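You operate a simulated robot arm through the tools that you are given. There is no shell and no other tool. Be economical: measure what you need, move in short steps, check, and stop when the job is done.

The job below is to be done with a simulated two-armed robot. You get a single attempt, and the scene is never put back.

Task
Change the green machine over from red twine to orange.
Fine: orange spool on the feed spool peg, its twine through both guides into the feed socket; red spool on the pale cabinet, its toggle in it. Set down upright: red twine spool, orange twine spool.

The check looks at the end state, three seconds after you hand in, the way a careful person would. Anything else that was tipped, shoved, dropped, spilled or broken makes it a failure.

Robot
Two 7-joint arms with fingered hands on one trunk, on a base that drives. Base frame: it is fixed to the floor where the robot stands at the start and does not move with it; the origin is under the middle of the robot, x ahead of it, y to its left, z up. Lengths are in mm, angles in rad, forces in N, time in s.
The left shoulder is at the start at [200, 135, 1120], the right one opposite. Places, roughly: feed socket [800, 200, 1200]; feed spool peg [800, 600, 1200]; low twine guide [800, 300, 1300]; orange twine spool (8x7x11 cm) [600, 100, 900]; red twine spool (8x7x11 cm) [800, 600, 1300]; spool red [800, 600, 1300]; tall twine guide [800, 400, 1300]; top of the pale cabinet [600, 200, 900]; wooden toggle of the orange twine (3x2x7 cm) [600, 100, 1000]; wooden toggle of the red twine (3x2x7 cm) [800, 200, 1300]. Payload 4 kg a hand.
The TCP of each hand is the grasp point between the finger pads, 25 mm short of the fingertips. In the tool frame z runs along the fingers and y along their closing line. Largest opening 88 mm; the body of the gripper starts 29 mm behind the TCP. The gripper is a hand of 4 fingers: y runs from the thumb to the fingers, the wrist lies at [-13, -106, -174] in the tool frame, and closing takes about 1.5 s.
Orientation is that of the tool frame in the base frame, as a unit quaternion [x, y, z, w]. With the fingers straight down and the wrist toward the robot, the tool's x, y and z point along [0, 1, 0], [1, 0, 0] and [0, 0, -1] of the base frame.

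Tools
- The arms move only by the tool play_rows. It takes "left_rows", "right_rows" or both (then of equal length, played together; a hand with none holds still); each is a list of rows, each an object of numbers (a shift or turn left out is 0, a gripper value left out holds the last): "dx", "dy", "dz": the shift along the base's x, y, z in mm; "rx", "ry", "rz": the turn, a rotation vector about the base's x, y, z in rad. In form: [{"dx": .., "dy": .., "dz": .., "rx": .., "ry": .., "rz": ..}, ...]. A call has 1 to 20 rows; each row shifts and turns the commanded pose from where the row before left it. "left_fingers" and "right_fingers" are, for a hand that has rows, the gripper command, from -1 (fully open) to 1 (shut), values between in proportion, set as the call begins (left out, the last holds). A row lasts 0.2 s, in which the tool goes at most 50 mm and 0.15 rad; a call with a longer step from one row to the next is refused whole, and so is a gripper value outside its range. A pose out of reach is approached as far as the arm can. The call stops where the force on the tool passes 40 N (or 10 N more than at its start, if that is more) or the arm is blocked; 0.2 s more then pass. Each finger travels about 153 mm/s and halts on what it meets, pressing with about 22 N; the grip force reading is that of the motor and also rises with nothing between the fingers. The clock runs only during rows and for 0.2 s after the last one: add rows that do not move to give the fingers time. It gives the time, the measured TCP pose, the force on the tool (base axes), the opening and the grip force at its end, in the units of the frame above (readings bear some noise), with the torque about the TCP (base axes, N m) and any sound that the robot's microphone picked up.
- Cameras (640 x 400 px; columns grow to the right, rows downward): "scene" is now at [143.6, 38.2, 1745.9]; the picture's right is [0.42, -0.91, 0.00], its down [-0.48, -0.22, -0.85] and it looks along [0.77, 0.35, -0.53] (base axes); focal length 214 px, centre (320, 200). "left" rides on the left gripper at [-64, -83, -98] in its tool frame; the picture's right is [-0.62, -0.37, 0.69], its down [0.71, -0.63, 0.30] and it looks along [0.32, 0.68, 0.65] (tool axes); focal length 265 px, centre (320, 200). "right" rides on the right gripper at [64, -83, -98] in its tool frame; the picture's right is [-0.62, 0.37, -0.69], its down [-0.71, -0.63, 0.30] and it looks along [-0.32, 0.68, 0.65] (tool axes); focal length 265 px, centre (320, 200). There is no depth. A picture from a camera that has moved, and an enlarged one, comes with that camera's place and axes in the base frame and with its lens.
- snapshot(camera): a new picture of that camera. No time passes.
- lift_body(by): slides the trunk up (or, below 0, down) by that many mm; the arms and the scene camera ride with it, the base frame stays. It gives what a move gives, with no picture.
- roll_base(legs): drives the robot by 1 to 6 legs, each [ahead, left, turn to the left] in mm, mm and rad, along the robot's own axes; the way and the turn of a leg run together, so that a leg with both is an arc; at most 1500 mm and 3.142 rad a leg. The arms and the cameras ride along, it lands a little off, and it stops where it bumps. It gives what a move gives.
- finger_targets(index, middle, ring, thumb_bend, thumb_turn, hand): sets how far each is bent, from 0 (flat) to 1 (curled in); at 0.3 the hand is open as for a grip, at 0.7 the pads meet at the TCP. One left out holds its place. A second passes; each finger stops where it meets its share of the squeeze, and holds until it gets a number again. A gripper value or a shape takes the hand back. It gives what a move gives, with no picture; readings hold the bend of each and the force on the fingers (four entries, about 0 where the hand has none), thumb and palm. thumb_turn goes from beside the hand (0) to across from the fingers (1), as for a grip.
- hand_shape(shape, hand): the hand has 4 fingers and takes this shape, open, in about a second: jaw (thumb against the fingers, like two jaws); tri (thumb and two fingers); tip (a fingertip pinch); poke (one finger out to press); point (the index stretched); flat (the hand flat); cup (the hand cupped); fist (a fist). The gripper value then closes the fingers along that shape, each until it touches; the sizes above hold for jaw. It gives what a move gives, with no picture.
- pan_tilt(pan, tilt): turns the head with the scene camera to pan (to the left, within 1.693 rad either way) and tilt (down, from -0.506 to 1.204), counted from straight ahead of the robot. It gives what a move gives.
- inspect(camera, box): a new picture of the part [left, top, right, bottom] of that camera's present view, enlarged. No time passes.
- job_done(): hands the job in; it is judged then, once.

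Work in short steps. Places have to be worked out from the pictures, the camera data and where the tool is seen: move nearer, look again, correct. Check each grasp and each placing, and mend what went wrong. You have 120 turns and 108 pictures in all, those below and enlarged ones among them. Open the grippers and draw the arms clear of the work before you hand the job in, unless the task says otherwise; then end with one line.

The tools are called by a JSON object that holds its "method" and its "body". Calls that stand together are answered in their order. play_rows: Moves the arms, as the interface text tells. Its arguments: {"type":"object","properties":{"left_rows":{"type":"array","items":{"type":"object","properties":{"dx":{"type":"number"},"dy":{"type":"number"},"dz":{"type":"number"},"rx":{"type":"number"},"ry":{"type":"number"},"rz":{"type":"number"}}}},"left_fingers":{"type":"number"},"right_rows":{"type":"array","items":{"type":"object","properties":{"dx":{"type":"number"},"dy":{"type":"number"},"dz":{"type":"number"},"rx":{"type":"number"},"ry":{"type":"number"},"rz":{"type":"number"}}}},"right_fingers":{"type":"number"}},"required":[]} The other tools are called the same way: lift_body (by) slides the trunk up or down; hand_shape (shape, hand) gives the hand a shape; finger_targets (index, middle, ring, thumb_bend, thumb_turn, hand) moves the fingers one by one; roll_base (legs) drives the base; pan_tilt (pan, tilt) turns the head that bears the scene camera; snapshot (camera) takes a picture; inspect (camera, box) takes an enlarged picture of a part of a camera's view; job_done () hands the job in.

At the start:

```text
time: 0.0
left_tcp_pos: [301.5, 347.3, 1597.7]
left_tcp_rot: [0.707, 0.707, 0.001, 0.0]
left_force: [0.2, 0.5, -0.1]
left_torque: [-0.02, -0.02, -0.01]
left_gripper_width: 87.5
left_gripper_force: 0.0
left_shape: jaw
left_bend: [0.3, 0.3, 0.3, 0.3, 0.98]
left_finger forces: [0.1, 0.0, 0.0, 0.1, 0.1, 0.0]
right_tcp_pos: [388.4, 22.4, 1644.7]
right_tcp_rot: [0.707, 0.707, 0.0, 0.0]
right_force: [0.6, 0.0, -0.2]
right_torque: [-0.01, -0.01, 0.04]
right_gripper_width: 87.6
right_gripper_force: 0.1
right_shape: jaw
right_bend: [0.3, 0.3, 0.3, 0.3, 0.98]
right_finger forces: [0.1, 0.0, 0.1, 0.0, 0.0, 0.0]
trunk travel left (down, up): [-725.0, 45.0]
robot x, y, heading: [0.9, -4.9, -0.004]
head pan, tilt: [0.429, 0.557]
```

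scene: 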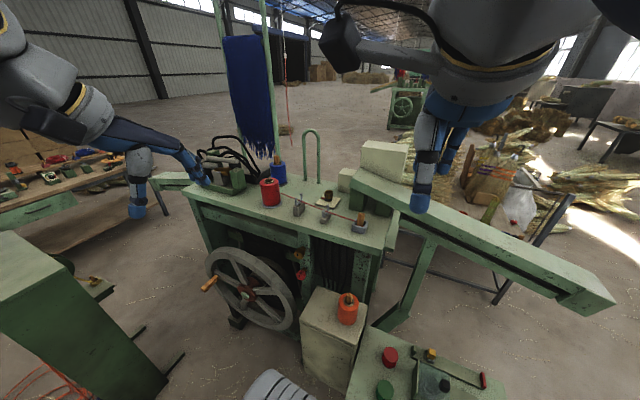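
right: 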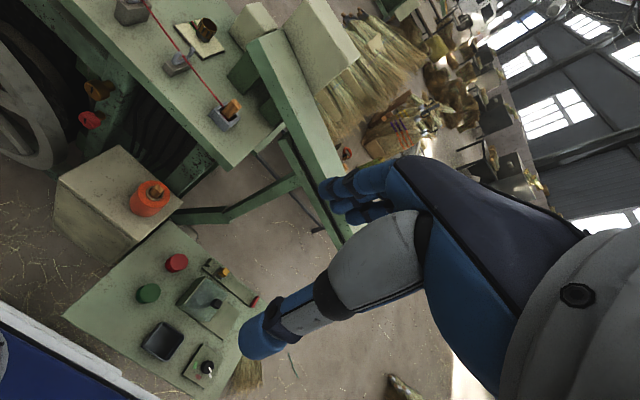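
left: 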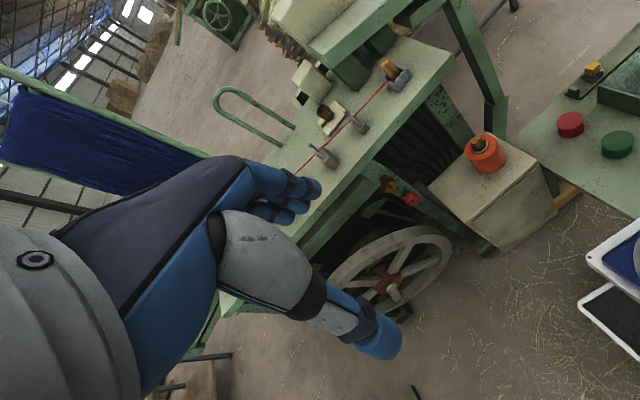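

I begin by enlarging the scene view of the machine top and of the cabinet.

{"method": "inspect", "body": {"camera": "scene", "box": [240, 160, 400, 260]}}

{"method": "inspect", "body": {"camera": "scene", "box": [280, 270, 440, 370]}}

{"method": "inspect", "body": {"camera": "left", "box": [270, 40, 430, 140]}}

{"method": "inspect", "body": {"camera": "right", "box": [100, 0, 260, 100]}}

```text
4.00 times, centred on (320, 210) of scene
camera zoom: at [143.6, 38.2, 1745.9], right [0.42, -0.91, 0.0], down [-0.48, -0.22, -0.85], along [0.77, 0.35, -0.53], focal length 858 px, centre (320, 160)
```

zoom: 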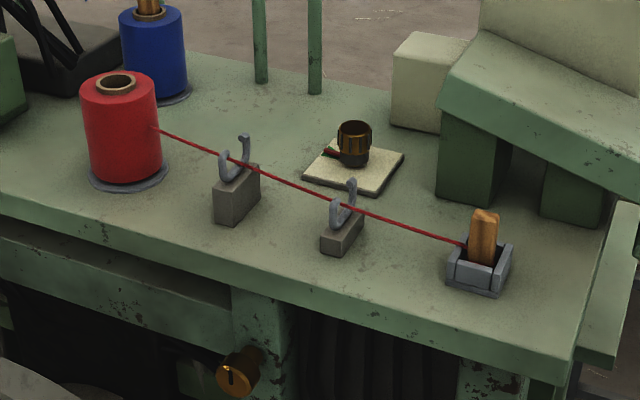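

```text
4.00 times, centred on (360, 320) of scene
camera zoom: at [143.6, 38.2, 1745.9], right [0.42, -0.91, 0.0], down [-0.48, -0.22, -0.85], along [0.77, 0.35, -0.53], focal length 858 px, centre (160, -280)
```

zoom: 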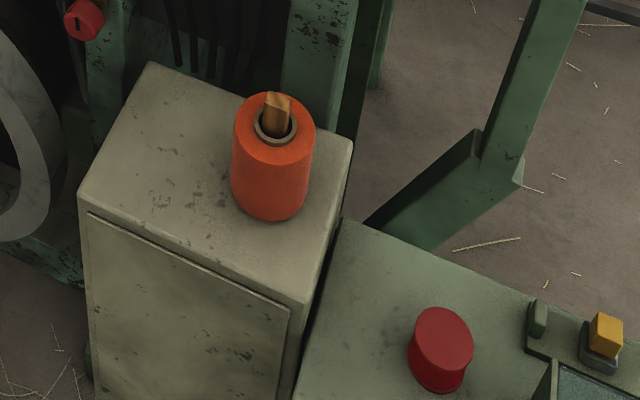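

```text
4.00 times, centred on (350, 90) of left
camera zoom: at [217.4, 283.2, 1696.5], right [-0.37, -0.62, -0.69], down [-0.63, 0.71, -0.3], along [0.68, 0.32, -0.65], focal length 1062 px, centre (200, 640)
```

zoom: 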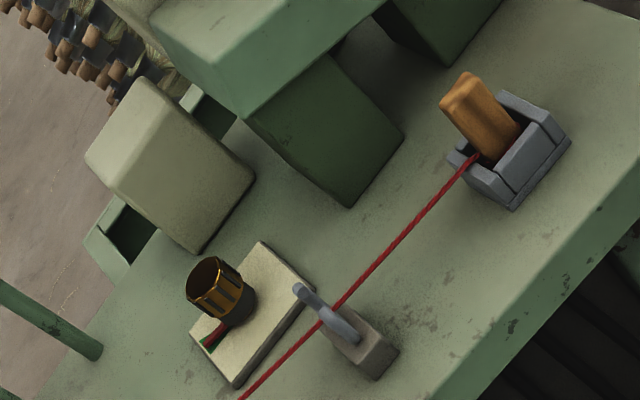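

```text
4.00 times, centred on (180, 50) of right
camera zoom: at [306.1, 85.2, 1745.3], right [0.37, -0.62, 0.69], down [-0.63, -0.71, -0.3], along [0.68, -0.32, -0.65], focal length 1062 px, centre (880, 800)
```

zoom: 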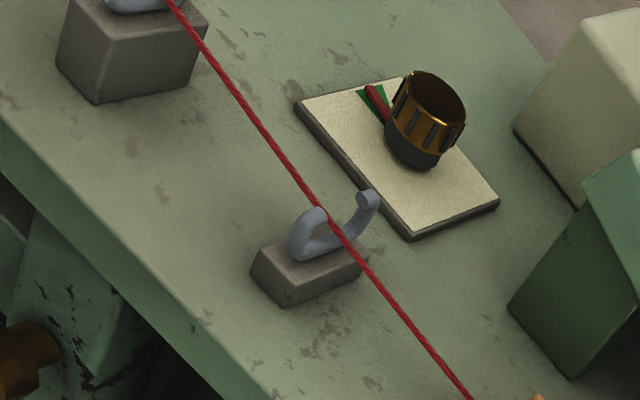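

The guides are open U-hooks, the red toggle stands in the slotted socket, and the orange toggle is stowed in its spool's bore. I drive left about 200 mm so the left arm can reach both ends, then look again.

{"method": "roll_base", "body": {"legs": [[0, 200, 0]]}}

{"method": "pan_tilt", "body": {"pan": 0.15, "tilt": 0.7}}

{"method": "snapshot", "body": {"camera": "scene"}}

{"method": "snapshot", "body": {"camera": "left"}}

```text
time: 1.6
left_tcp_pos: [299.1, 545.1, 1598.6]
left_tcp_rot: [0.705, 0.709, 0.0, 0.0]
left_force: [-0.5, 0.1, -0.2]
left_torque: [-0.01, -0.02, 0.0]
left_gripper_width: 87.5
left_gripper_force: 0.1
left_shape: jaw
left_bend: [0.3, 0.3, 0.3, 0.3, 0.98]
left_finger forces: [0.0, 0.0, 0.1, 0.0, 0.1, 0.0]
right_tcp_pos: [388.8, 219.7, 1646.0]
right_tcp_rot: [0.706, 0.709, 0.001, -0.001]
right_force: [0.3, -0.4, 0.0]
right_torque: [0.02, 0.0, 0.03]
right_gripper_width: 87.6
right_gripper_force: 0.1
right_shape: jaw
right_bend: [0.3, 0.3, 0.3, 0.3, 0.98]
right_finger forces: [0.1, 0.0, 0.0, 0.0, 0.0, 0.0]
trunk travel left (down, up): [-725.0, 45.0]
robot x, y, heading: [-0.4, 195.1, 0.01]
head pan, tilt: [0.429, 0.557]
```

```text
time: 2.4
left_tcp_pos: [299.1, 544.5, 1596.8]
left_tcp_rot: [0.706, 0.708, 0.0, 0.0]
left_force: [0.7, 0.0, 0.2]
left_torque: [-0.02, -0.02, 0.02]
left_gripper_width: 87.8
left_gripper_force: 0.1
left_shape: jaw
left_bend: [0.3, 0.3, 0.3, 0.3, 0.98]
left_finger forces: [0.0, 0.0, 0.0, 0.0, 0.0, 0.1]
right_tcp_pos: [388.1, 220.0, 1645.1]
right_tcp_rot: [0.705, 0.709, 0.0, -0.001]
right_force: [-0.3, 0.4, 0.3]
right_torque: [0.03, 0.02, -0.02]
right_gripper_width: 87.6
right_gripper_force: 0.0
right_shape: jaw
right_bend: [0.3, 0.3, 0.3, 0.3, 0.98]
right_finger forces: [0.1, 0.0, 0.1, 0.0, 0.1, 0.0]
trunk travel left (down, up): [-725.0, 45.0]
robot x, y, heading: [2.9, 196.0, 0.006]
head pan, tilt: [0.15, 0.7]
```

```text
100 pictures are left
camera scene: at [145.4, 210.3, 1733.3], right [0.16, -0.99, 0.0], down [-0.64, -0.1, -0.77], along [0.76, 0.12, -0.64], focal length 214 px, centre (320, 200)
```

scene: 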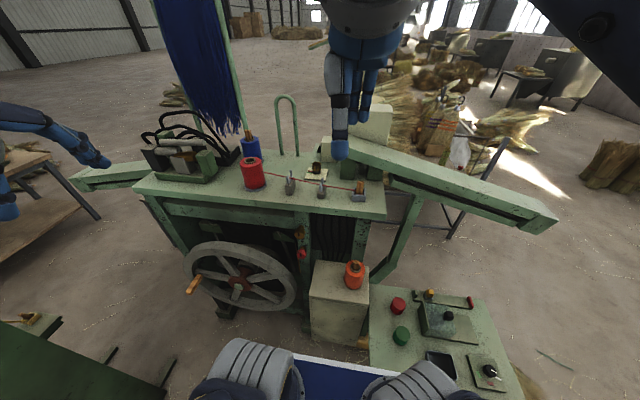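

```text
99 pictures are left
camera left: at [215.1, 480.3, 1696.5], right [-0.36, -0.62, -0.69], down [-0.63, 0.71, -0.3], along [0.68, 0.33, -0.65], focal length 265 px, centre (320, 200)
```

left: 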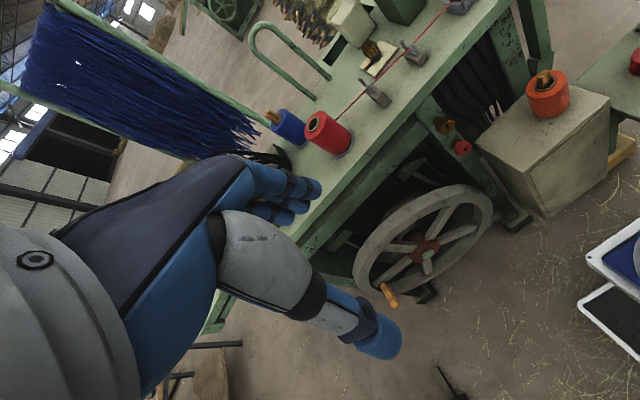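

I enlarge the scene view again to measure from this second station.

{"method": "inspect", "body": {"camera": "scene", "box": [230, 125, 390, 225]}}

{"method": "inspect", "body": {"camera": "scene", "box": [290, 240, 418, 320]}}

{"method": "inspect", "body": {"camera": "left", "box": [290, 30, 450, 130]}}

```text
4.00 times, centred on (310, 175) of scene
camera zoom: at [145.4, 210.3, 1733.3], right [0.16, -0.99, 0.0], down [-0.64, -0.1, -0.77], along [0.76, 0.12, -0.64], focal length 858 px, centre (360, 300)
```

zoom: 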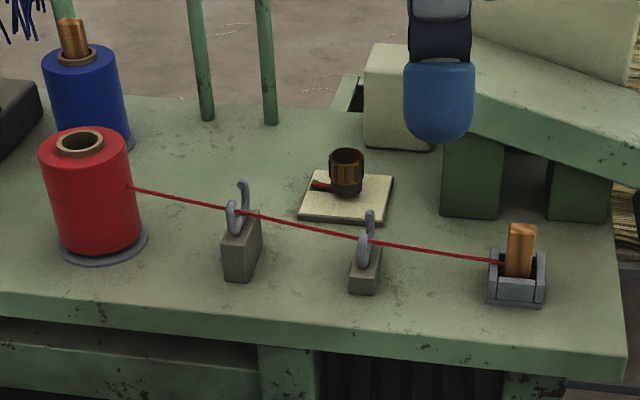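

```text
5.00 times, centred on (354, 280) of scene
camera zoom: at [145.4, 210.3, 1733.3], right [0.16, -0.99, 0.0], down [-0.64, -0.1, -0.77], along [0.76, 0.12, -0.64], focal length 1072 px, centre (150, -200)
```

zoom: 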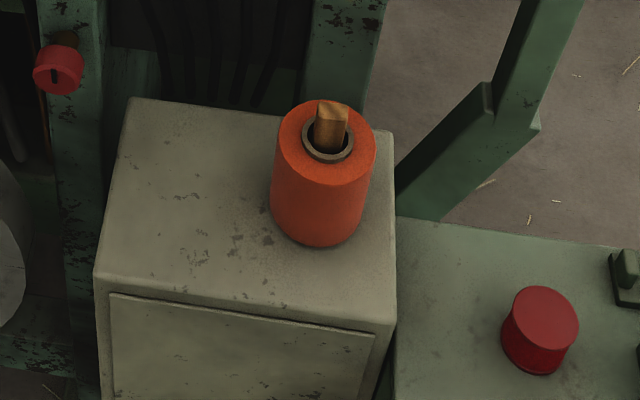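

```text
4.00 times, centred on (370, 80) of left
camera zoom: at [215.1, 480.3, 1696.5], right [-0.36, -0.62, -0.69], down [-0.63, 0.71, -0.3], along [0.68, 0.33, -0.65], focal length 1062 px, centre (120, 680)
```

zoom: 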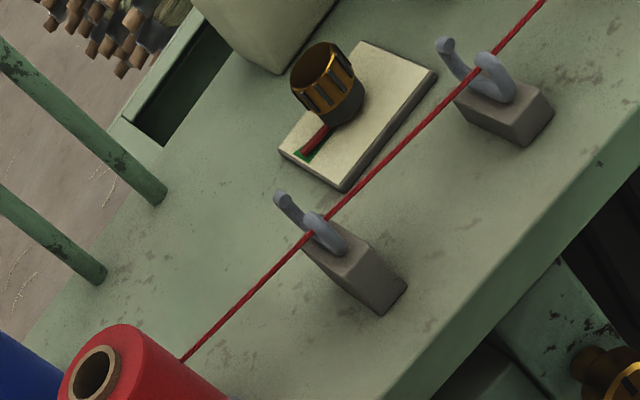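

Triangulated: socket ≈(787,163), red toggle top z≈1295, red spool axis ≈(790,571) with top z≈1340, and orange spool axis ≈(663,142) with top z≈940. First I move the right hand aside, and carry the left hand to a viewing place above the socket.

{"method": "play_rows", "body": {"right_rows": [{"dy": -40}, {"dy": -40}, {"dy": -40}, {"dy": -40}, {"dy": -40}, {"dy": -40}, {"dy": -40}, {"dy": -40}], "left_rows": [{"dx": 10}, {"dx": 30}, {"dx": 40}, {"dx": 40}, {"dx": 40}, {"dx": 40}, {"dx": 40}, {"dx": 40}]}}

{"method": "play_rows", "body": {"left_rows": [{"dx": 10, "dy": -38, "dz": -15}, {"dx": 10, "dy": -38, "dz": -15}, {"dx": 20, "dy": -38, "dz": -15}, {"dx": 20, "dy": -38, "dz": -15}, {"dx": 20, "dy": -38, "dz": -15}, {"dx": 20, "dy": -38, "dz": -15}, {"dx": 20, "dy": -38, "dz": -15}, {"dx": 20, "dy": -38, "dz": -15}, {"dx": 20, "dy": -38, "dz": -15}, {"dx": 20, "dy": -38, "dz": -15}, {"dx": 28}]}}

{"method": "snapshot", "body": {"camera": "left"}}

{"method": "snapshot", "body": {"camera": "scene"}}

```text
time: 4.2
left_tcp_pos: [578.0, 546.7, 1596.5]
left_tcp_rot: [0.705, 0.709, 0.002, 0.0]
left_force: [-0.6, 0.0, 0.0]
left_torque: [-0.05, -0.05, 0.04]
left_gripper_width: 87.9
left_gripper_force: 0.0
left_shape: jaw
left_bend: [0.3, 0.3, 0.3, 0.3, 0.98]
left_finger forces: [0.0, 0.0, 0.0, 0.0, 0.0, 0.0]
right_tcp_pos: [386.7, -98.0, 1645.7]
right_tcp_rot: [0.705, 0.709, 0.0, 0.0]
right_force: [0.2, -0.3, 0.5]
right_torque: [-0.01, 0.01, 0.0]
right_gripper_width: 87.6
right_gripper_force: 0.0
right_shape: jaw
right_bend: [0.3, 0.3, 0.3, 0.3, 0.98]
right_finger forces: [0.0, 0.1, 0.1, 0.1, 0.0, 0.1]
trunk travel left (down, up): [-725.0, 45.0]
robot x, y, heading: [-0.7, 200.4, 0.004]
head pan, tilt: [0.15, 0.7]
```

```text
time: 6.6
left_tcp_pos: [785.8, 166.8, 1446.6]
left_tcp_rot: [0.706, 0.709, 0.0, 0.0]
left_force: [0.3, -0.8, 0.6]
left_torque: [0.0, 0.0, 0.0]
left_gripper_width: 87.8
left_gripper_force: 0.1
left_shape: jaw
left_bend: [0.3, 0.3, 0.3, 0.3, 0.98]
left_finger forces: [0.1, 0.0, 0.0, 0.1, 0.1, 0.0]
right_tcp_pos: [386.8, -98.0, 1645.6]
right_tcp_rot: [0.705, 0.709, 0.001, 0.0]
right_force: [-0.4, -0.4, -0.2]
right_torque: [-0.01, -0.03, 0.02]
right_gripper_width: 87.8
right_gripper_force: 0.0
right_shape: jaw
right_bend: [0.3, 0.3, 0.3, 0.3, 0.98]
right_finger forces: [0.0, 0.0, 0.0, 0.0, 0.0, 0.1]
trunk travel left (down, up): [-725.0, 45.0]
robot x, y, heading: [1.0, 197.9, 0.006]
head pan, tilt: [0.15, 0.7]
```

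```text
95 pictures are left
camera left: at [701.8, 102.6, 1544.3], right [-0.36, -0.62, -0.69], down [-0.63, 0.71, -0.3], along [0.68, 0.33, -0.65], focal length 265 px, centre (320, 200)
```

left: 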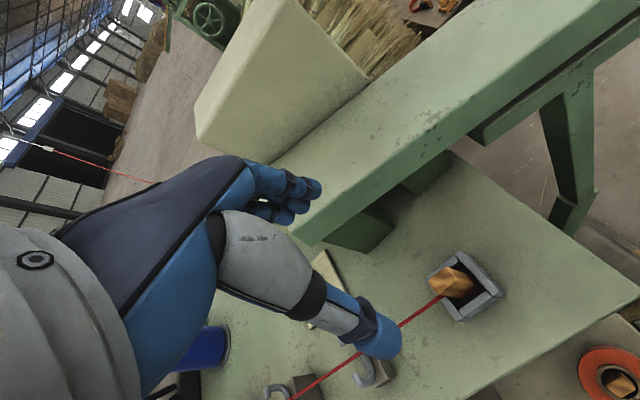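

```text
94 pictures are left
camera scene: at [145.1, 210.2, 1733.3], right [0.16, -0.99, 0.0], down [-0.64, -0.1, -0.77], along [0.76, 0.12, -0.64], focal length 214 px, centre (320, 200)
```

scene: 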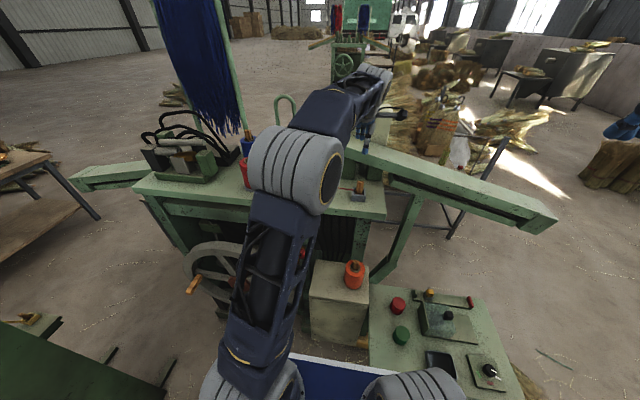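

I enlarge the toggle in the left camera to fix its place and orientation.

{"method": "inspect", "body": {"camera": "left", "box": [370, 220, 530, 320]}}

{"method": "inspect", "body": {"camera": "scene", "box": [320, 140, 400, 220]}}

```text
4.00 times, centred on (450, 270) of left
camera zoom: at [701.8, 102.6, 1544.3], right [-0.36, -0.62, -0.69], down [-0.63, 0.71, -0.3], along [0.68, 0.33, -0.65], focal length 1062 px, centre (-200, -80)
```

zoom: 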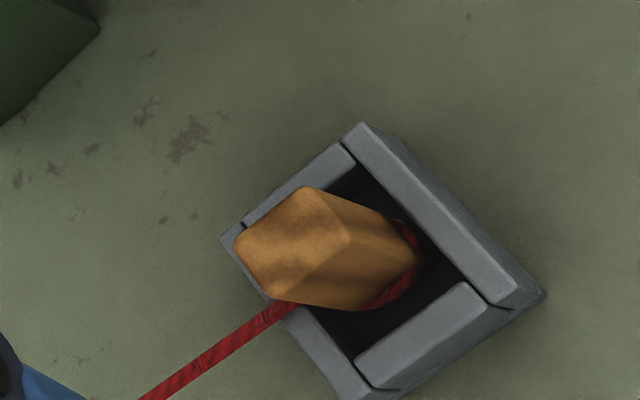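

```text
5.00 times, centred on (360, 180) of scene
camera zoom: at [145.1, 210.2, 1733.3], right [0.16, -0.99, 0.0], down [-0.64, -0.1, -0.77], along [0.76, 0.12, -0.64], focal length 1072 px, centre (120, 300)
```

zoom: 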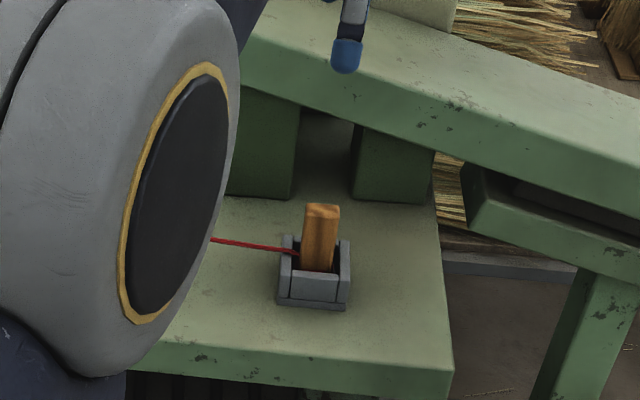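

Toggle is near (785,165) with its top at about z 1280–1290, faces aligned with base axes. I descend to TCP z≈1330 and check the sight lines.

{"method": "play_rows", "body": {"left_rows": [{"dz": -30, "dy": -1}, {"dz": -30}, {"dz": -30}, {"dz": -27}, {}]}}

{"method": "snapshot", "body": {"camera": "left"}}

{"method": "inspect", "body": {"camera": "scene", "box": [320, 130, 400, 210]}}

```text
time: 7.8
left_tcp_pos: [787.9, 164.0, 1330.3]
left_tcp_rot: [0.705, 0.709, 0.0, 0.0]
left_force: [-0.4, -0.4, 0.2]
left_torque: [0.04, 0.01, 0.0]
left_gripper_width: 87.9
left_gripper_force: 0.1
left_shape: jaw
left_bend: [0.3, 0.3, 0.3, 0.3, 0.98]
left_finger forces: [0.0, 0.1, 0.0, 0.1, 0.1, 0.0]
right_tcp_pos: [386.8, -98.9, 1646.5]
right_tcp_rot: [0.705, 0.71, 0.0, 0.0]
right_force: [-0.4, 0.0, 0.2]
right_torque: [-0.01, 0.02, 0.03]
right_gripper_width: 87.6
right_gripper_force: 0.0
right_shape: jaw
right_bend: [0.3, 0.3, 0.3, 0.3, 0.98]
right_finger forces: [0.1, 0.1, 0.0, 0.1, 0.0, 0.1]
trunk travel left (down, up): [-725.0, 45.0]
robot x, y, heading: [2.7, 196.6, 0.009]
head pan, tilt: [0.15, 0.7]
```

```text
91 pictures are left
camera left: at [704.3, 99.4, 1428.9], right [-0.36, -0.62, -0.69], down [-0.63, 0.71, -0.3], along [0.68, 0.33, -0.65], focal length 265 px, centre (320, 200)
```

left: 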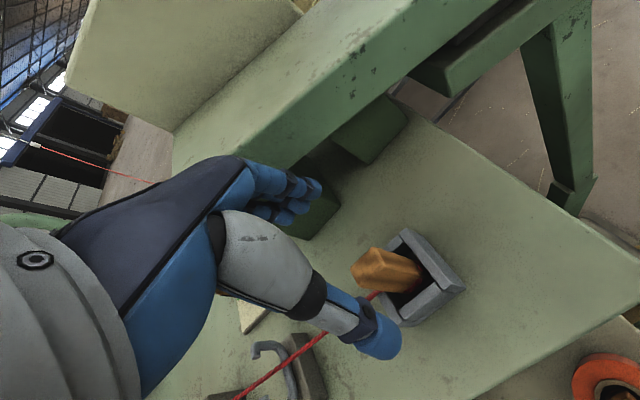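

```text
5.00 times, centred on (360, 170) of scene
camera zoom: at [145.5, 210.2, 1733.3], right [0.16, -0.99, 0.0], down [-0.64, -0.1, -0.76], along [0.76, 0.12, -0.64], focal length 1072 px, centre (120, 350)
```

zoom: 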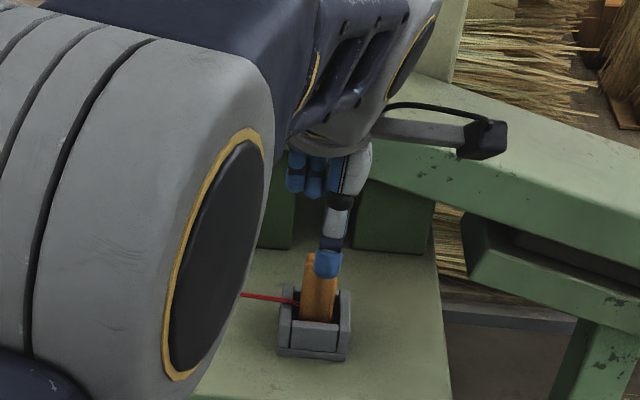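

Two sight lines put the toggle top at about (781,164,1286). I shift 6 mm back, descend to TCP z≈1273 and close.

{"method": "play_rows", "body": {"left_rows": [{"dx": -6, "dz": -10}, {"dz": -20}, {"dz": -17}, {"dz": -10}, {}]}}

{"method": "inspect", "body": {"camera": "left", "box": [240, 180, 480, 330]}}

{"method": "inspect", "body": {"camera": "scene", "box": [320, 130, 400, 210]}}

```text
time: 9.0
left_tcp_pos: [783.2, 162.7, 1272.9]
left_tcp_rot: [0.706, 0.709, 0.0, 0.0]
left_force: [-0.4, -0.1, 0.6]
left_torque: [0.0, 0.0, 0.02]
left_gripper_width: 87.5
left_gripper_force: 0.2
left_shape: jaw
left_bend: [0.3, 0.3, 0.3, 0.3, 0.98]
left_finger forces: [0.0, 0.0, 0.0, 0.0, 0.0, 0.0]
right_tcp_pos: [386.9, -99.1, 1645.3]
right_tcp_rot: [0.705, 0.709, 0.0, 0.0]
right_force: [0.7, -0.7, 0.2]
right_torque: [0.0, -0.02, -0.04]
right_gripper_width: 87.8
right_gripper_force: 0.0
right_shape: jaw
right_bend: [0.3, 0.3, 0.3, 0.3, 0.98]
right_finger forces: [0.0, 0.0, 0.1, 0.0, 0.0, 0.0]
trunk travel left (down, up): [-725.0, 45.0]
robot x, y, heading: [-1.4, 191.1, 0.005]
head pan, tilt: [0.15, 0.7]
```

```text
2.67 times, centred on (360, 255) of left
camera zoom: at [699.3, 98.3, 1371.3], right [-0.36, -0.62, -0.69], down [-0.63, 0.71, -0.3], along [0.68, 0.33, -0.65], focal length 708 px, centre (213, 53)
```

zoom: 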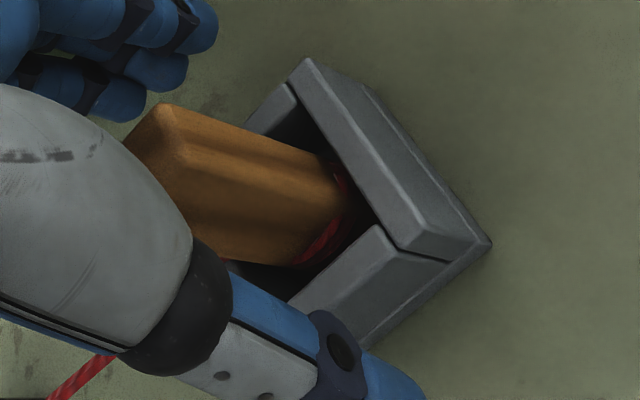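

```text
5.00 times, centred on (360, 170) of scene
camera zoom: at [145.5, 210.2, 1733.3], right [0.16, -0.99, 0.0], down [-0.64, -0.1, -0.76], along [0.76, 0.12, -0.64], focal length 1072 px, centre (120, 350)
```

zoom: 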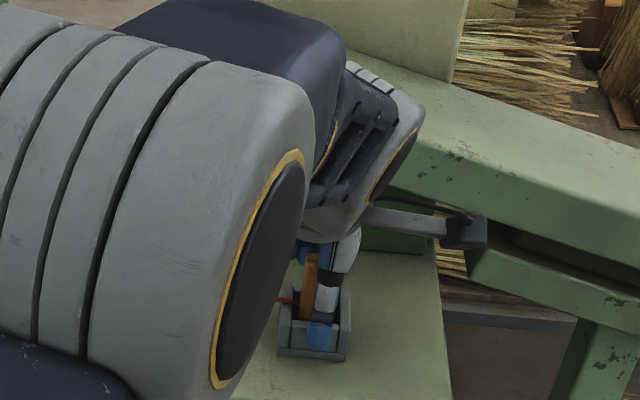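

The toggle sits between thumb and fingers with the tips above the socket rim. I close the hand.

{"method": "play_rows", "body": {"left_rows": [{}, {}, {}, {}, {}, {}, {}, {}], "left_fingers": 1}}

{"method": "snapshot", "body": {"camera": "left"}}

```text
time: 10.8
left_tcp_pos: [782.6, 162.5, 1273.8]
left_tcp_rot: [0.705, 0.709, 0.001, 0.001]
left_force: [1.3, 0.0, 7.8]
left_torque: [0.0, -0.17, 0.06]
left_gripper_width: 35.6
left_gripper_force: 21.6
left_shape: jaw
left_bend: [0.74, 0.5, 0.57, 0.71, 1.0]
left_finger forces: [13.1, 9.1, 0.0, 0.0, 17.9, 0.0]
right_tcp_pos: [387.0, -99.1, 1646.8]
right_tcp_rot: [0.705, 0.709, 0.0, -0.001]
right_force: [-0.7, 0.2, 0.5]
right_torque: [0.01, -0.01, 0.0]
right_gripper_width: 87.4
right_gripper_force: 0.1
right_shape: jaw
right_bend: [0.3, 0.3, 0.3, 0.3, 0.98]
right_finger forces: [0.0, 0.1, 0.0, 0.0, 0.0, 0.1]
trunk travel left (down, up): [-725.0, 45.0]
robot x, y, heading: [-2.4, 194.9, 0.004]
head pan, tilt: [0.15, 0.7]
```

```text
87 pictures are left
camera left: at [699.2, 98.2, 1372.2], right [-0.36, -0.62, -0.69], down [-0.63, 0.71, -0.31], along [0.68, 0.33, -0.65], focal length 265 px, centre (320, 200)
```

left: 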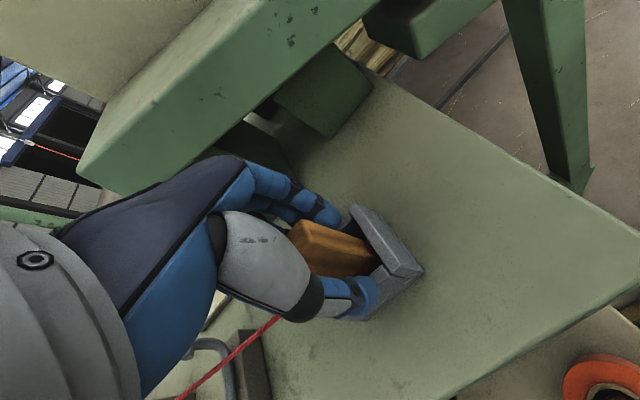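

The grip reads 22 N at 36 mm. I lift gently 40 mm to see whether the toggle comes along.

{"method": "play_rows", "body": {"left_rows": [{"dz": 8}, {"dz": 10}, {"dz": 12}, {"dz": 12}, {}]}}

{"method": "snapshot", "body": {"camera": "left"}}

{"method": "inspect", "body": {"camera": "scene", "box": [320, 130, 400, 210]}}

```text
time: 12.0
left_tcp_pos: [780.3, 163.2, 1315.6]
left_tcp_rot: [0.705, 0.709, 0.0, 0.0]
left_force: [0.2, -0.6, -1.0]
left_torque: [0.01, -0.04, -0.01]
left_gripper_width: 25.8
left_gripper_force: 22.2
left_shape: jaw
left_bend: [0.74, 0.56, 0.57, 0.81, 1.0]
left_finger forces: [7.7, 2.8, 0.0, 0.0, 10.3, 0.1]
right_tcp_pos: [387.6, -99.3, 1646.2]
right_tcp_rot: [0.705, 0.709, 0.0, 0.001]
right_force: [0.5, 0.4, -0.3]
right_torque: [0.01, -0.01, 0.02]
right_gripper_width: 87.6
right_gripper_force: 0.1
right_shape: jaw
right_bend: [0.3, 0.3, 0.3, 0.3, 0.98]
right_finger forces: [0.1, 0.0, 0.0, 0.1, 0.1, 0.1]
trunk travel left (down, up): [-725.0, 45.0]
robot x, y, heading: [0.9, 194.3, 0.007]
head pan, tilt: [0.15, 0.7]
```

```text
86 pictures are left
camera left: at [697.4, 98.6, 1414.9], right [-0.36, -0.62, -0.69], down [-0.63, 0.71, -0.3], along [0.68, 0.33, -0.65], focal length 265 px, centre (320, 200)
```

left: 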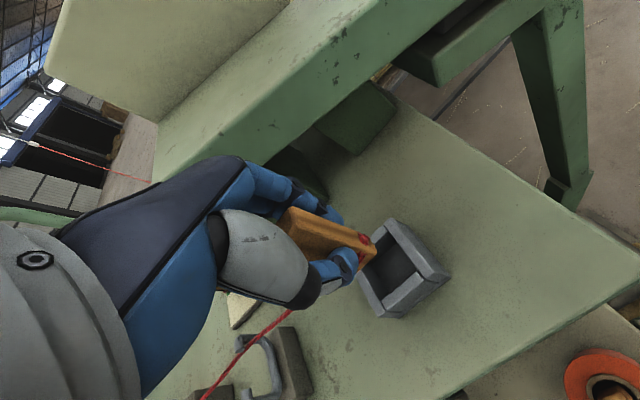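

```text
5.00 times, centred on (360, 170) of scene
camera zoom: at [145.5, 210.2, 1733.3], right [0.16, -0.99, 0.0], down [-0.64, -0.1, -0.76], along [0.76, 0.12, -0.64], focal length 1072 px, centre (120, 350)
```

zoom: 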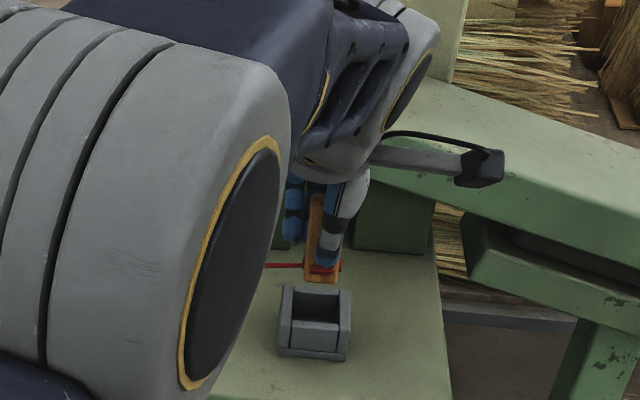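

The toggle hangs firmly with its twine. I raise it straight up so the twine leaves both hooks.

{"method": "play_rows", "body": {"left_rows": [{"dz": 20}, {"dz": 25}, {"dz": 25}, {"dz": 25}, {"dz": 25}, {"dz": 25}, {"dz": 20}, {}]}}

{"method": "snapshot", "body": {"camera": "left"}}

{"method": "snapshot", "body": {"camera": "scene"}}

```text
time: 13.8
left_tcp_pos: [781.1, 164.4, 1480.9]
left_tcp_rot: [0.705, 0.709, 0.001, 0.0]
left_force: [0.3, 0.3, -0.5]
left_torque: [0.03, 0.0, 0.05]
left_gripper_width: 26.0
left_gripper_force: 22.1
left_shape: jaw
left_bend: [0.74, 0.56, 0.57, 0.81, 1.0]
left_finger forces: [7.6, 2.6, 0.0, 0.0, 10.2, 0.0]
right_tcp_pos: [386.8, -99.4, 1646.4]
right_tcp_rot: [0.705, 0.709, 0.001, -0.001]
right_force: [0.3, 0.0, 0.3]
right_torque: [-0.01, -0.03, -0.01]
right_gripper_width: 87.5
right_gripper_force: 0.1
right_shape: jaw
right_bend: [0.3, 0.3, 0.3, 0.3, 0.98]
right_finger forces: [0.0, 0.0, 0.1, 0.0, 0.0, 0.1]
trunk travel left (down, up): [-725.0, 45.0]
robot x, y, heading: [-0.9, 196.6, 0.008]
head pan, tilt: [0.15, 0.7]
```

```text
84 pictures are left
camera left: at [696.4, 99.9, 1579.3], right [-0.37, -0.62, -0.69], down [-0.63, 0.71, -0.3], along [0.68, 0.33, -0.65], focal length 265 px, centre (320, 200)
```

left: 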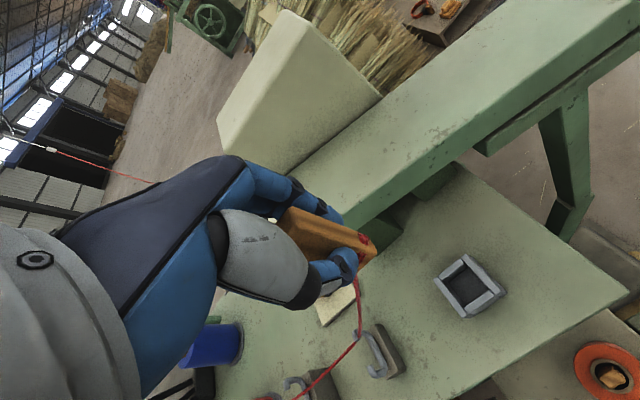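

```text
83 pictures are left
camera scene: at [145.5, 210.2, 1733.3], right [0.16, -0.99, 0.0], down [-0.64, -0.1, -0.76], along [0.76, 0.12, -0.64], focal length 214 px, centre (320, 200)
```

scene: 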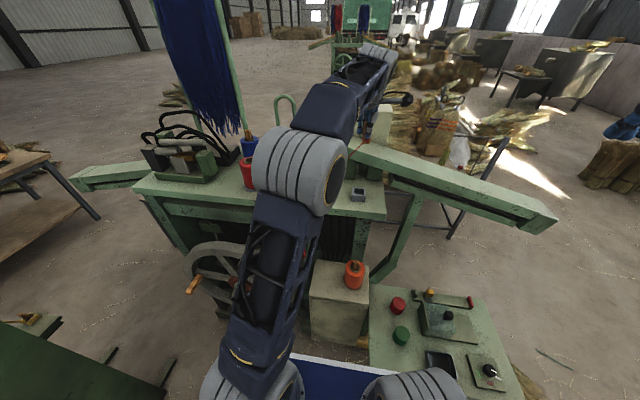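

The twine hangs slack; I enlarge to see whether it has left the hooks.

{"method": "inspect", "body": {"camera": "left", "box": [220, 250, 460, 400]}}

```text
2.67 times, centred on (340, 325) of left
camera zoom: at [696.4, 99.9, 1579.3], right [-0.37, -0.62, -0.69], down [-0.63, 0.71, -0.3], along [0.68, 0.33, -0.65], focal length 708 px, centre (267, -133)
```

zoom: 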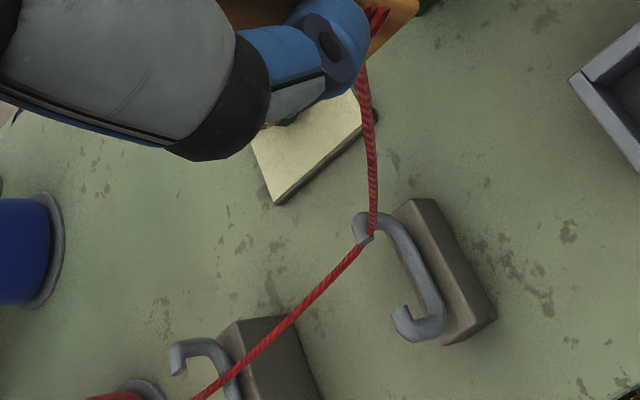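

It is unclear whether the twine touches the far hook tip. I raise another 90 mm and look again.

{"method": "play_rows", "body": {"left_rows": [{"dz": 25}, {"dz": 25}, {"dz": 25}, {"dz": 15}, {}]}}

{"method": "inspect", "body": {"camera": "left", "box": [220, 230, 460, 380]}}

```text
time: 15.0
left_tcp_pos: [773.9, 166.7, 1568.2]
left_tcp_rot: [0.705, 0.709, 0.0, 0.0]
left_force: [-0.4, 0.5, 0.4]
left_torque: [0.0, -0.01, -0.01]
left_gripper_width: 25.7
left_gripper_force: 22.3
left_shape: jaw
left_bend: [0.74, 0.56, 0.57, 0.81, 1.0]
left_finger forces: [7.6, 2.6, 0.1, 0.1, 10.2, 0.1]
left hand out of reach, approached as far as the arm can: row 4
right_tcp_pos: [387.2, -98.4, 1646.0]
right_tcp_rot: [0.705, 0.709, 0.0, 0.001]
right_force: [0.4, 0.5, -0.5]
right_torque: [-0.02, -0.03, 0.02]
right_gripper_width: 87.5
right_gripper_force: 0.1
right_shape: jaw
right_bend: [0.3, 0.3, 0.3, 0.3, 0.98]
right_finger forces: [0.0, 0.0, 0.0, 0.0, 0.0, 0.1]
trunk travel left (down, up): [-725.0, 45.0]
robot x, y, heading: [0.5, 197.6, 0.006]
head pan, tilt: [0.15, 0.7]
```

```text
2.67 times, centred on (340, 305) of left
camera zoom: at [690.3, 102.9, 1666.0], right [-0.37, -0.62, -0.69], down [-0.63, 0.71, -0.3], along [0.68, 0.33, -0.65], focal length 708 px, centre (267, -80)
```

zoom: 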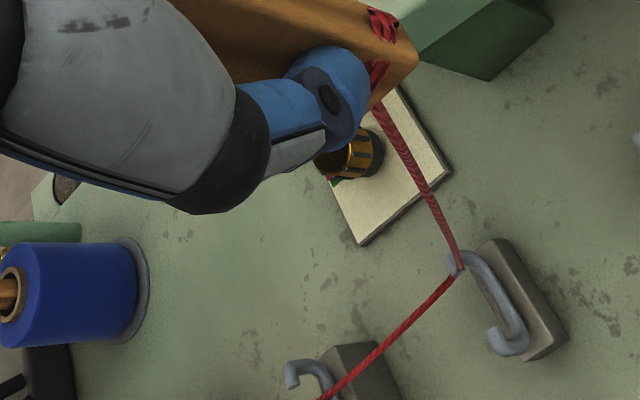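

I enlarge the low guide strongly to understand where the twine sits in it.

{"method": "inspect", "body": {"camera": "left", "box": [372, 310, 452, 370]}}

{"method": "inspect", "body": {"camera": "left", "box": [310, 340, 390, 400]}}

```text
6.67 times, centred on (412, 340) of left
camera zoom: at [690.3, 102.9, 1666.0], right [-0.37, -0.62, -0.69], down [-0.63, 0.71, -0.3], along [0.68, 0.33, -0.65], focal length 1769 px, centre (-293, -733)
```

zoom: 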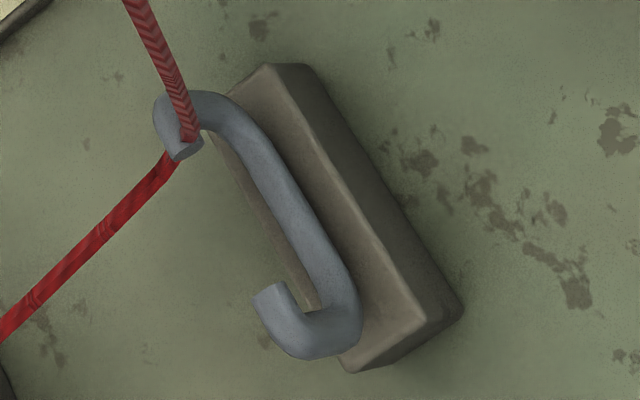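

```text
6.67 times, centred on (350, 370) of left
camera zoom: at [690.3, 102.9, 1666.0], right [-0.37, -0.62, -0.69], down [-0.63, 0.71, -0.3], along [0.68, 0.33, -0.65], focal length 1769 px, centre (120, -933)
```

zoom: 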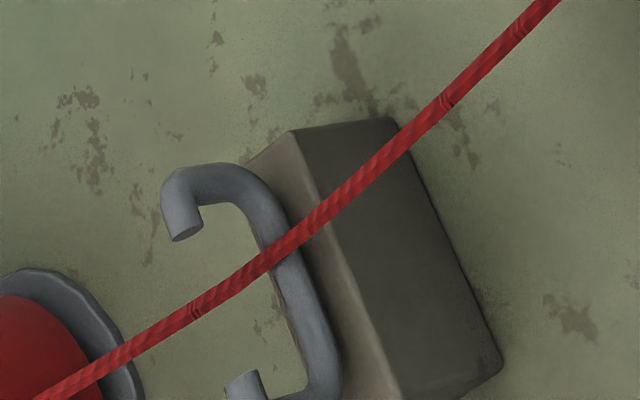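

The twine is caught beneath the in-curled tip of the low guide's far arm; the tall guide is already free. I lower 90 mm for slack, go 35 mm toward the robot, and raise again.

{"method": "play_rows", "body": {"left_rows": [{"dz": -35}, {"dz": -40}, {"dz": -25}, {"dx": -15}, {"dx": -15}, {"dx": -5}, {}, {"dz": 20}, {"dz": 20}, {"dz": 20}, {"dz": 20}, {"dz": 15}, {}]}}

{"method": "inspect", "body": {"camera": "left", "box": [220, 230, 460, 380]}}

```text
time: 17.8
left_tcp_pos: [741.6, 164.8, 1560.1]
left_tcp_rot: [0.705, 0.709, 0.0, 0.0]
left_force: [0.0, 0.3, 0.2]
left_torque: [0.0, -0.01, -0.02]
left_gripper_width: 25.8
left_gripper_force: 22.0
left_shape: jaw
left_bend: [0.75, 0.56, 0.57, 0.81, 1.0]
left_finger forces: [7.5, 2.5, 0.0, 0.1, 10.0, 0.0]
right_tcp_pos: [387.8, -98.4, 1646.5]
right_tcp_rot: [0.705, 0.709, 0.0, 0.0]
right_force: [-0.4, -0.5, -0.8]
right_torque: [-0.03, 0.0, 0.02]
right_gripper_width: 87.5
right_gripper_force: 0.0
right_shape: jaw
right_bend: [0.3, 0.3, 0.3, 0.3, 0.98]
right_finger forces: [0.0, 0.0, 0.0, 0.0, 0.1, 0.0]
trunk travel left (down, up): [-725.0, 45.0]
robot x, y, heading: [2.8, 197.4, 0.006]
head pan, tilt: [0.15, 0.7]
```

```text
2.67 times, centred on (340, 305) of left
camera zoom: at [656.8, 99.8, 1659.5], right [-0.36, -0.62, -0.69], down [-0.63, 0.71, -0.3], along [0.68, 0.33, -0.65], focal length 708 px, centre (267, -80)
```

zoom: 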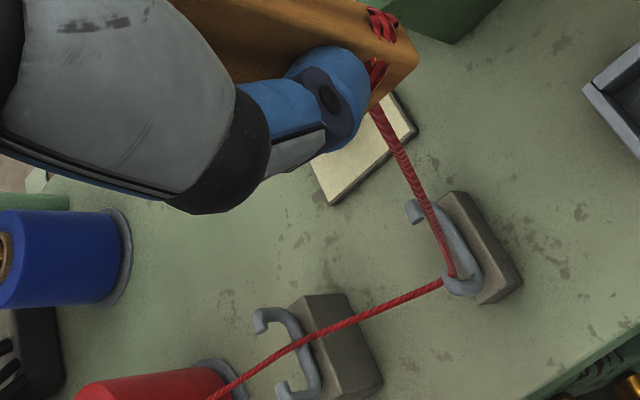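

Now it bears against the near arm, so the free gap lies between. I slacken, go to x≈757 and raise straight.

{"method": "play_rows", "body": {"left_rows": [{"dz": -30}, {"dz": -30}, {"dz": -20}, {"dx": 10}, {"dx": 5}, {}, {"dz": 15}, {"dz": 15}, {"dz": 15}, {"dz": 15}, {"dz": 15}, {"dz": 10}, {}]}}

{"method": "inspect", "body": {"camera": "left", "box": [220, 230, 460, 380]}}

```text
time: 20.6
left_tcp_pos: [755.7, 167.2, 1564.9]
left_tcp_rot: [0.706, 0.709, 0.0, -0.001]
left_force: [0.0, 0.2, -0.6]
left_torque: [0.02, 0.0, 0.02]
left_gripper_width: 25.8
left_gripper_force: 22.2
left_shape: jaw
left_bend: [0.75, 0.56, 0.57, 0.81, 1.0]
left_finger forces: [7.5, 2.4, 0.0, 0.1, 9.9, 0.0]
right_tcp_pos: [387.0, -97.6, 1646.5]
right_tcp_rot: [0.705, 0.709, 0.0, 0.0]
right_force: [-0.6, 1.3, 0.7]
right_torque: [0.01, 0.03, 0.0]
right_gripper_width: 87.7
right_gripper_force: 0.1
right_shape: jaw
right_bend: [0.3, 0.3, 0.3, 0.3, 0.98]
right_finger forces: [0.0, 0.1, 0.0, 0.0, 0.0, 0.0]
trunk travel left (down, up): [-725.0, 45.0]
robot x, y, heading: [0.8, 194.9, 0.006]
head pan, tilt: [0.15, 0.7]
```

```text
2.67 times, centred on (340, 305) of left
camera zoom: at [671.5, 101.4, 1663.8], right [-0.36, -0.62, -0.69], down [-0.63, 0.71, -0.3], along [0.68, 0.33, -0.65], focal length 708 px, centre (267, -80)
```

zoom: 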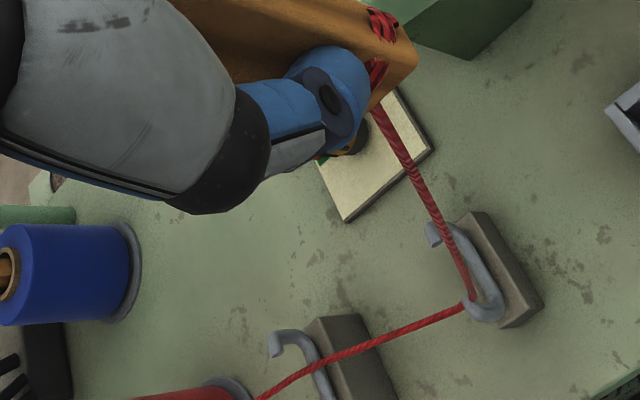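

It is still under the near tip, with slack left. I slacken, centre over the hook and draw the toggle away along −y so the line pulls taut and straight through the gap.

{"method": "play_rows", "body": {"left_rows": [{"dz": -35}, {"dz": -35}, {"dz": -35}, {"dz": -15, "dx": 15}, {"dx": 15}, {}, {"dx": -5, "dy": -15}, {"dx": -5, "dy": -15}, {"dx": -5, "dy": -15}, {"dy": -15}, {"dy": -15}, {"dz": 15, "dy": -10}, {"dz": 15, "dy": -5}, {"dz": 15}, {}]}}

{"method": "snapshot", "body": {"camera": "left"}}

```text
time: 23.8
left_tcp_pos: [770.6, 75.8, 1491.3]
left_tcp_rot: [0.705, 0.709, 0.0, -0.001]
left_force: [-1.0, 0.5, -0.8]
left_torque: [0.03, 0.01, 0.03]
left_gripper_width: 25.7
left_gripper_force: 22.3
left_shape: jaw
left_bend: [0.75, 0.56, 0.57, 0.81, 1.0]
left_finger forces: [7.4, 2.5, 0.0, 0.0, 9.8, 0.0]
right_tcp_pos: [386.6, -98.6, 1646.8]
right_tcp_rot: [0.706, 0.709, 0.0, 0.001]
right_force: [0.1, -0.6, 0.7]
right_torque: [0.0, -0.01, -0.01]
right_gripper_width: 87.5
right_gripper_force: 0.0
right_shape: jaw
right_bend: [0.3, 0.3, 0.3, 0.3, 0.98]
right_finger forces: [0.0, 0.0, 0.1, 0.0, 0.0, 0.0]
trunk travel left (down, up): [-725.0, 45.0]
robot x, y, heading: [0.9, 190.9, 0.004]
head pan, tilt: [0.15, 0.7]
```

```text
76 pictures are left
camera left: at [686.8, 10.7, 1588.8], right [-0.37, -0.62, -0.69], down [-0.63, 0.71, -0.3], along [0.68, 0.33, -0.65], focal length 265 px, centre (320, 200)
```

left: 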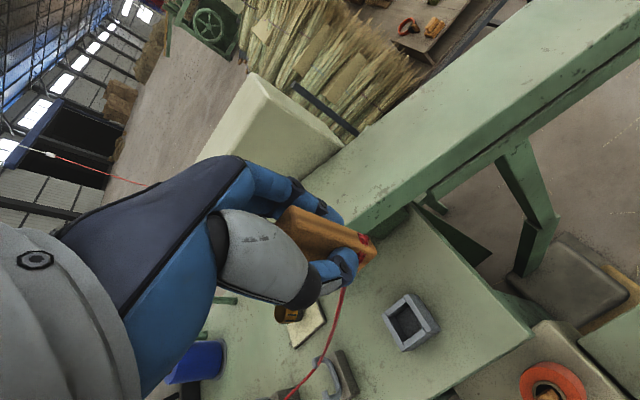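

I enlarge the guides in this view.

{"method": "inspect", "body": {"camera": "left", "box": [240, 280, 432, 400]}}

{"method": "inspect", "body": {"camera": "scene", "box": [220, 120, 400, 220]}}

```text
3.33 times, centred on (336, 340) of left
camera zoom: at [686.8, 10.7, 1588.8], right [-0.37, -0.62, -0.69], down [-0.63, 0.71, -0.3], along [0.68, 0.33, -0.65], focal length 885 px, centre (267, -267)
```

zoom: 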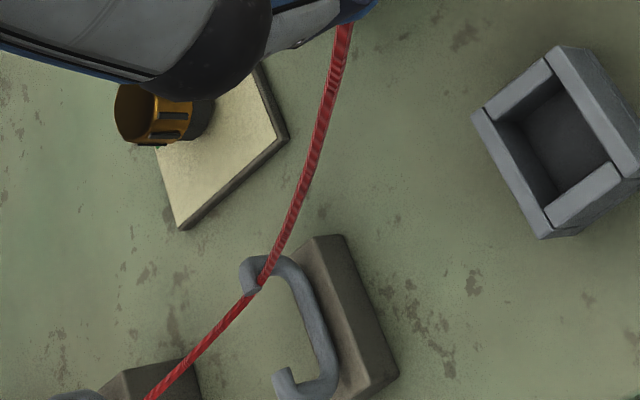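

```text
3.56 times, centred on (310, 170) of scene
camera zoom: at [145.5, 210.2, 1733.3], right [0.16, -0.99, 0.0], down [-0.64, -0.1, -0.76], along [0.76, 0.12, -0.64], focal length 763 px, centre (356, 307)
```

zoom: 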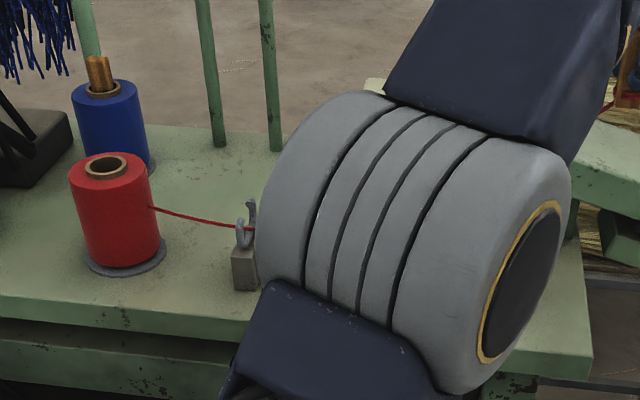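

There is still slack and it sits at the far tip. I pull further along −y with a little −x until the line is straight.

{"method": "play_rows", "body": {"left_rows": [{"dz": -25}, {"dz": -25}, {"dx": -10}, {}, {"dy": -15}, {"dy": -15}, {"dy": -15}, {"dy": -15}, {"dy": -15}, {"dy": -15}, {}]}}

{"method": "inspect", "body": {"camera": "left", "box": [200, 250, 440, 400]}}

```text
time: 26.2
left_tcp_pos: [760.3, -13.3, 1441.4]
left_tcp_rot: [0.704, 0.71, 0.0, 0.001]
left_force: [-0.8, -0.3, -0.9]
left_torque: [-0.02, -0.02, -0.02]
left_gripper_width: 25.7
left_gripper_force: 21.9
left_shape: jaw
left_bend: [0.75, 0.56, 0.57, 0.81, 1.0]
left_finger forces: [7.4, 2.3, 0.1, 0.0, 9.8, 0.1]
right_tcp_pos: [387.4, -100.8, 1645.2]
right_tcp_rot: [0.706, 0.708, 0.0, 0.0]
right_force: [0.4, 0.4, 0.5]
right_torque: [0.0, 0.0, -0.01]
right_gripper_width: 87.6
right_gripper_force: 0.0
right_shape: jaw
right_bend: [0.3, 0.3, 0.3, 0.3, 0.98]
right_finger forces: [0.0, 0.0, 0.0, 0.0, 0.1, 0.0]
trunk travel left (down, up): [-725.0, 45.0]
robot x, y, heading: [-2.4, 195.4, 0.006]
head pan, tilt: [0.15, 0.7]
```

```text
2.67 times, centred on (320, 325) of left
camera zoom: at [676.6, -77.9, 1538.5], right [-0.36, -0.62, -0.69], down [-0.63, 0.71, -0.3], along [0.68, 0.33, -0.65], focal length 708 px, centre (320, -133)
```

zoom: 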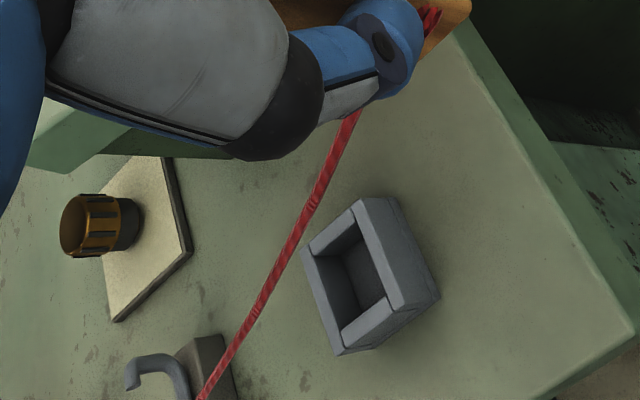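

I check from the right hand's camera, which may see the guides unobstructed.

{"method": "snapshot", "body": {"camera": "right"}}

{"method": "snapshot", "body": {"camera": "scene"}}

```text
72 pictures are left
camera right: at [304.2, -36.7, 1746.0], right [0.37, -0.62, 0.69], down [-0.63, -0.72, -0.3], along [0.69, -0.32, -0.65], focal length 265 px, centre (320, 200)
```

right: 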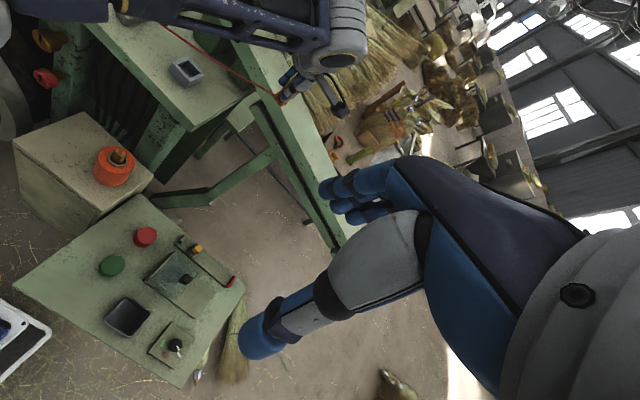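

```text
71 pictures are left
camera scene: at [145.5, 210.2, 1733.3], right [0.16, -0.99, 0.0], down [-0.64, -0.1, -0.76], along [0.76, 0.12, -0.64], focal length 214 px, centre (320, 200)
```

scene: 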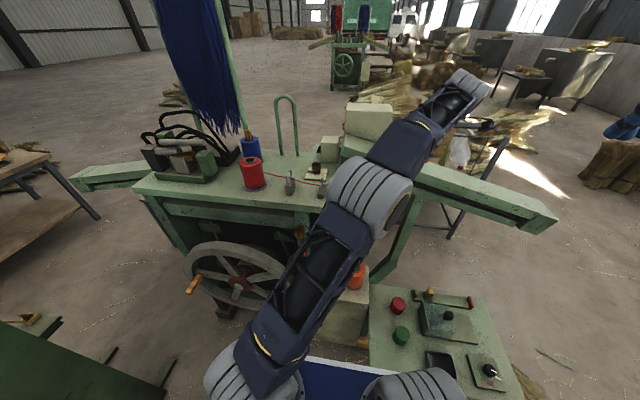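

Now the guides are visible in the scene view; I enlarge them.

{"method": "inspect", "body": {"camera": "scene", "box": [260, 160, 340, 210]}}

```text
8.00 times, centred on (300, 185) of scene
camera zoom: at [145.5, 210.2, 1733.3], right [0.16, -0.99, 0.0], down [-0.64, -0.1, -0.76], along [0.76, 0.12, -0.64], focal length 1716 px, centre (480, 320)
```

zoom: 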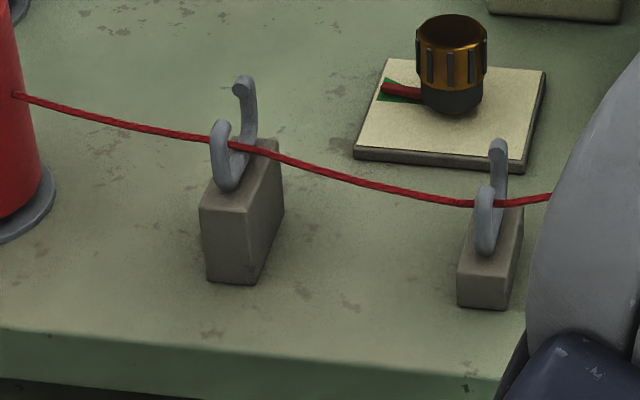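

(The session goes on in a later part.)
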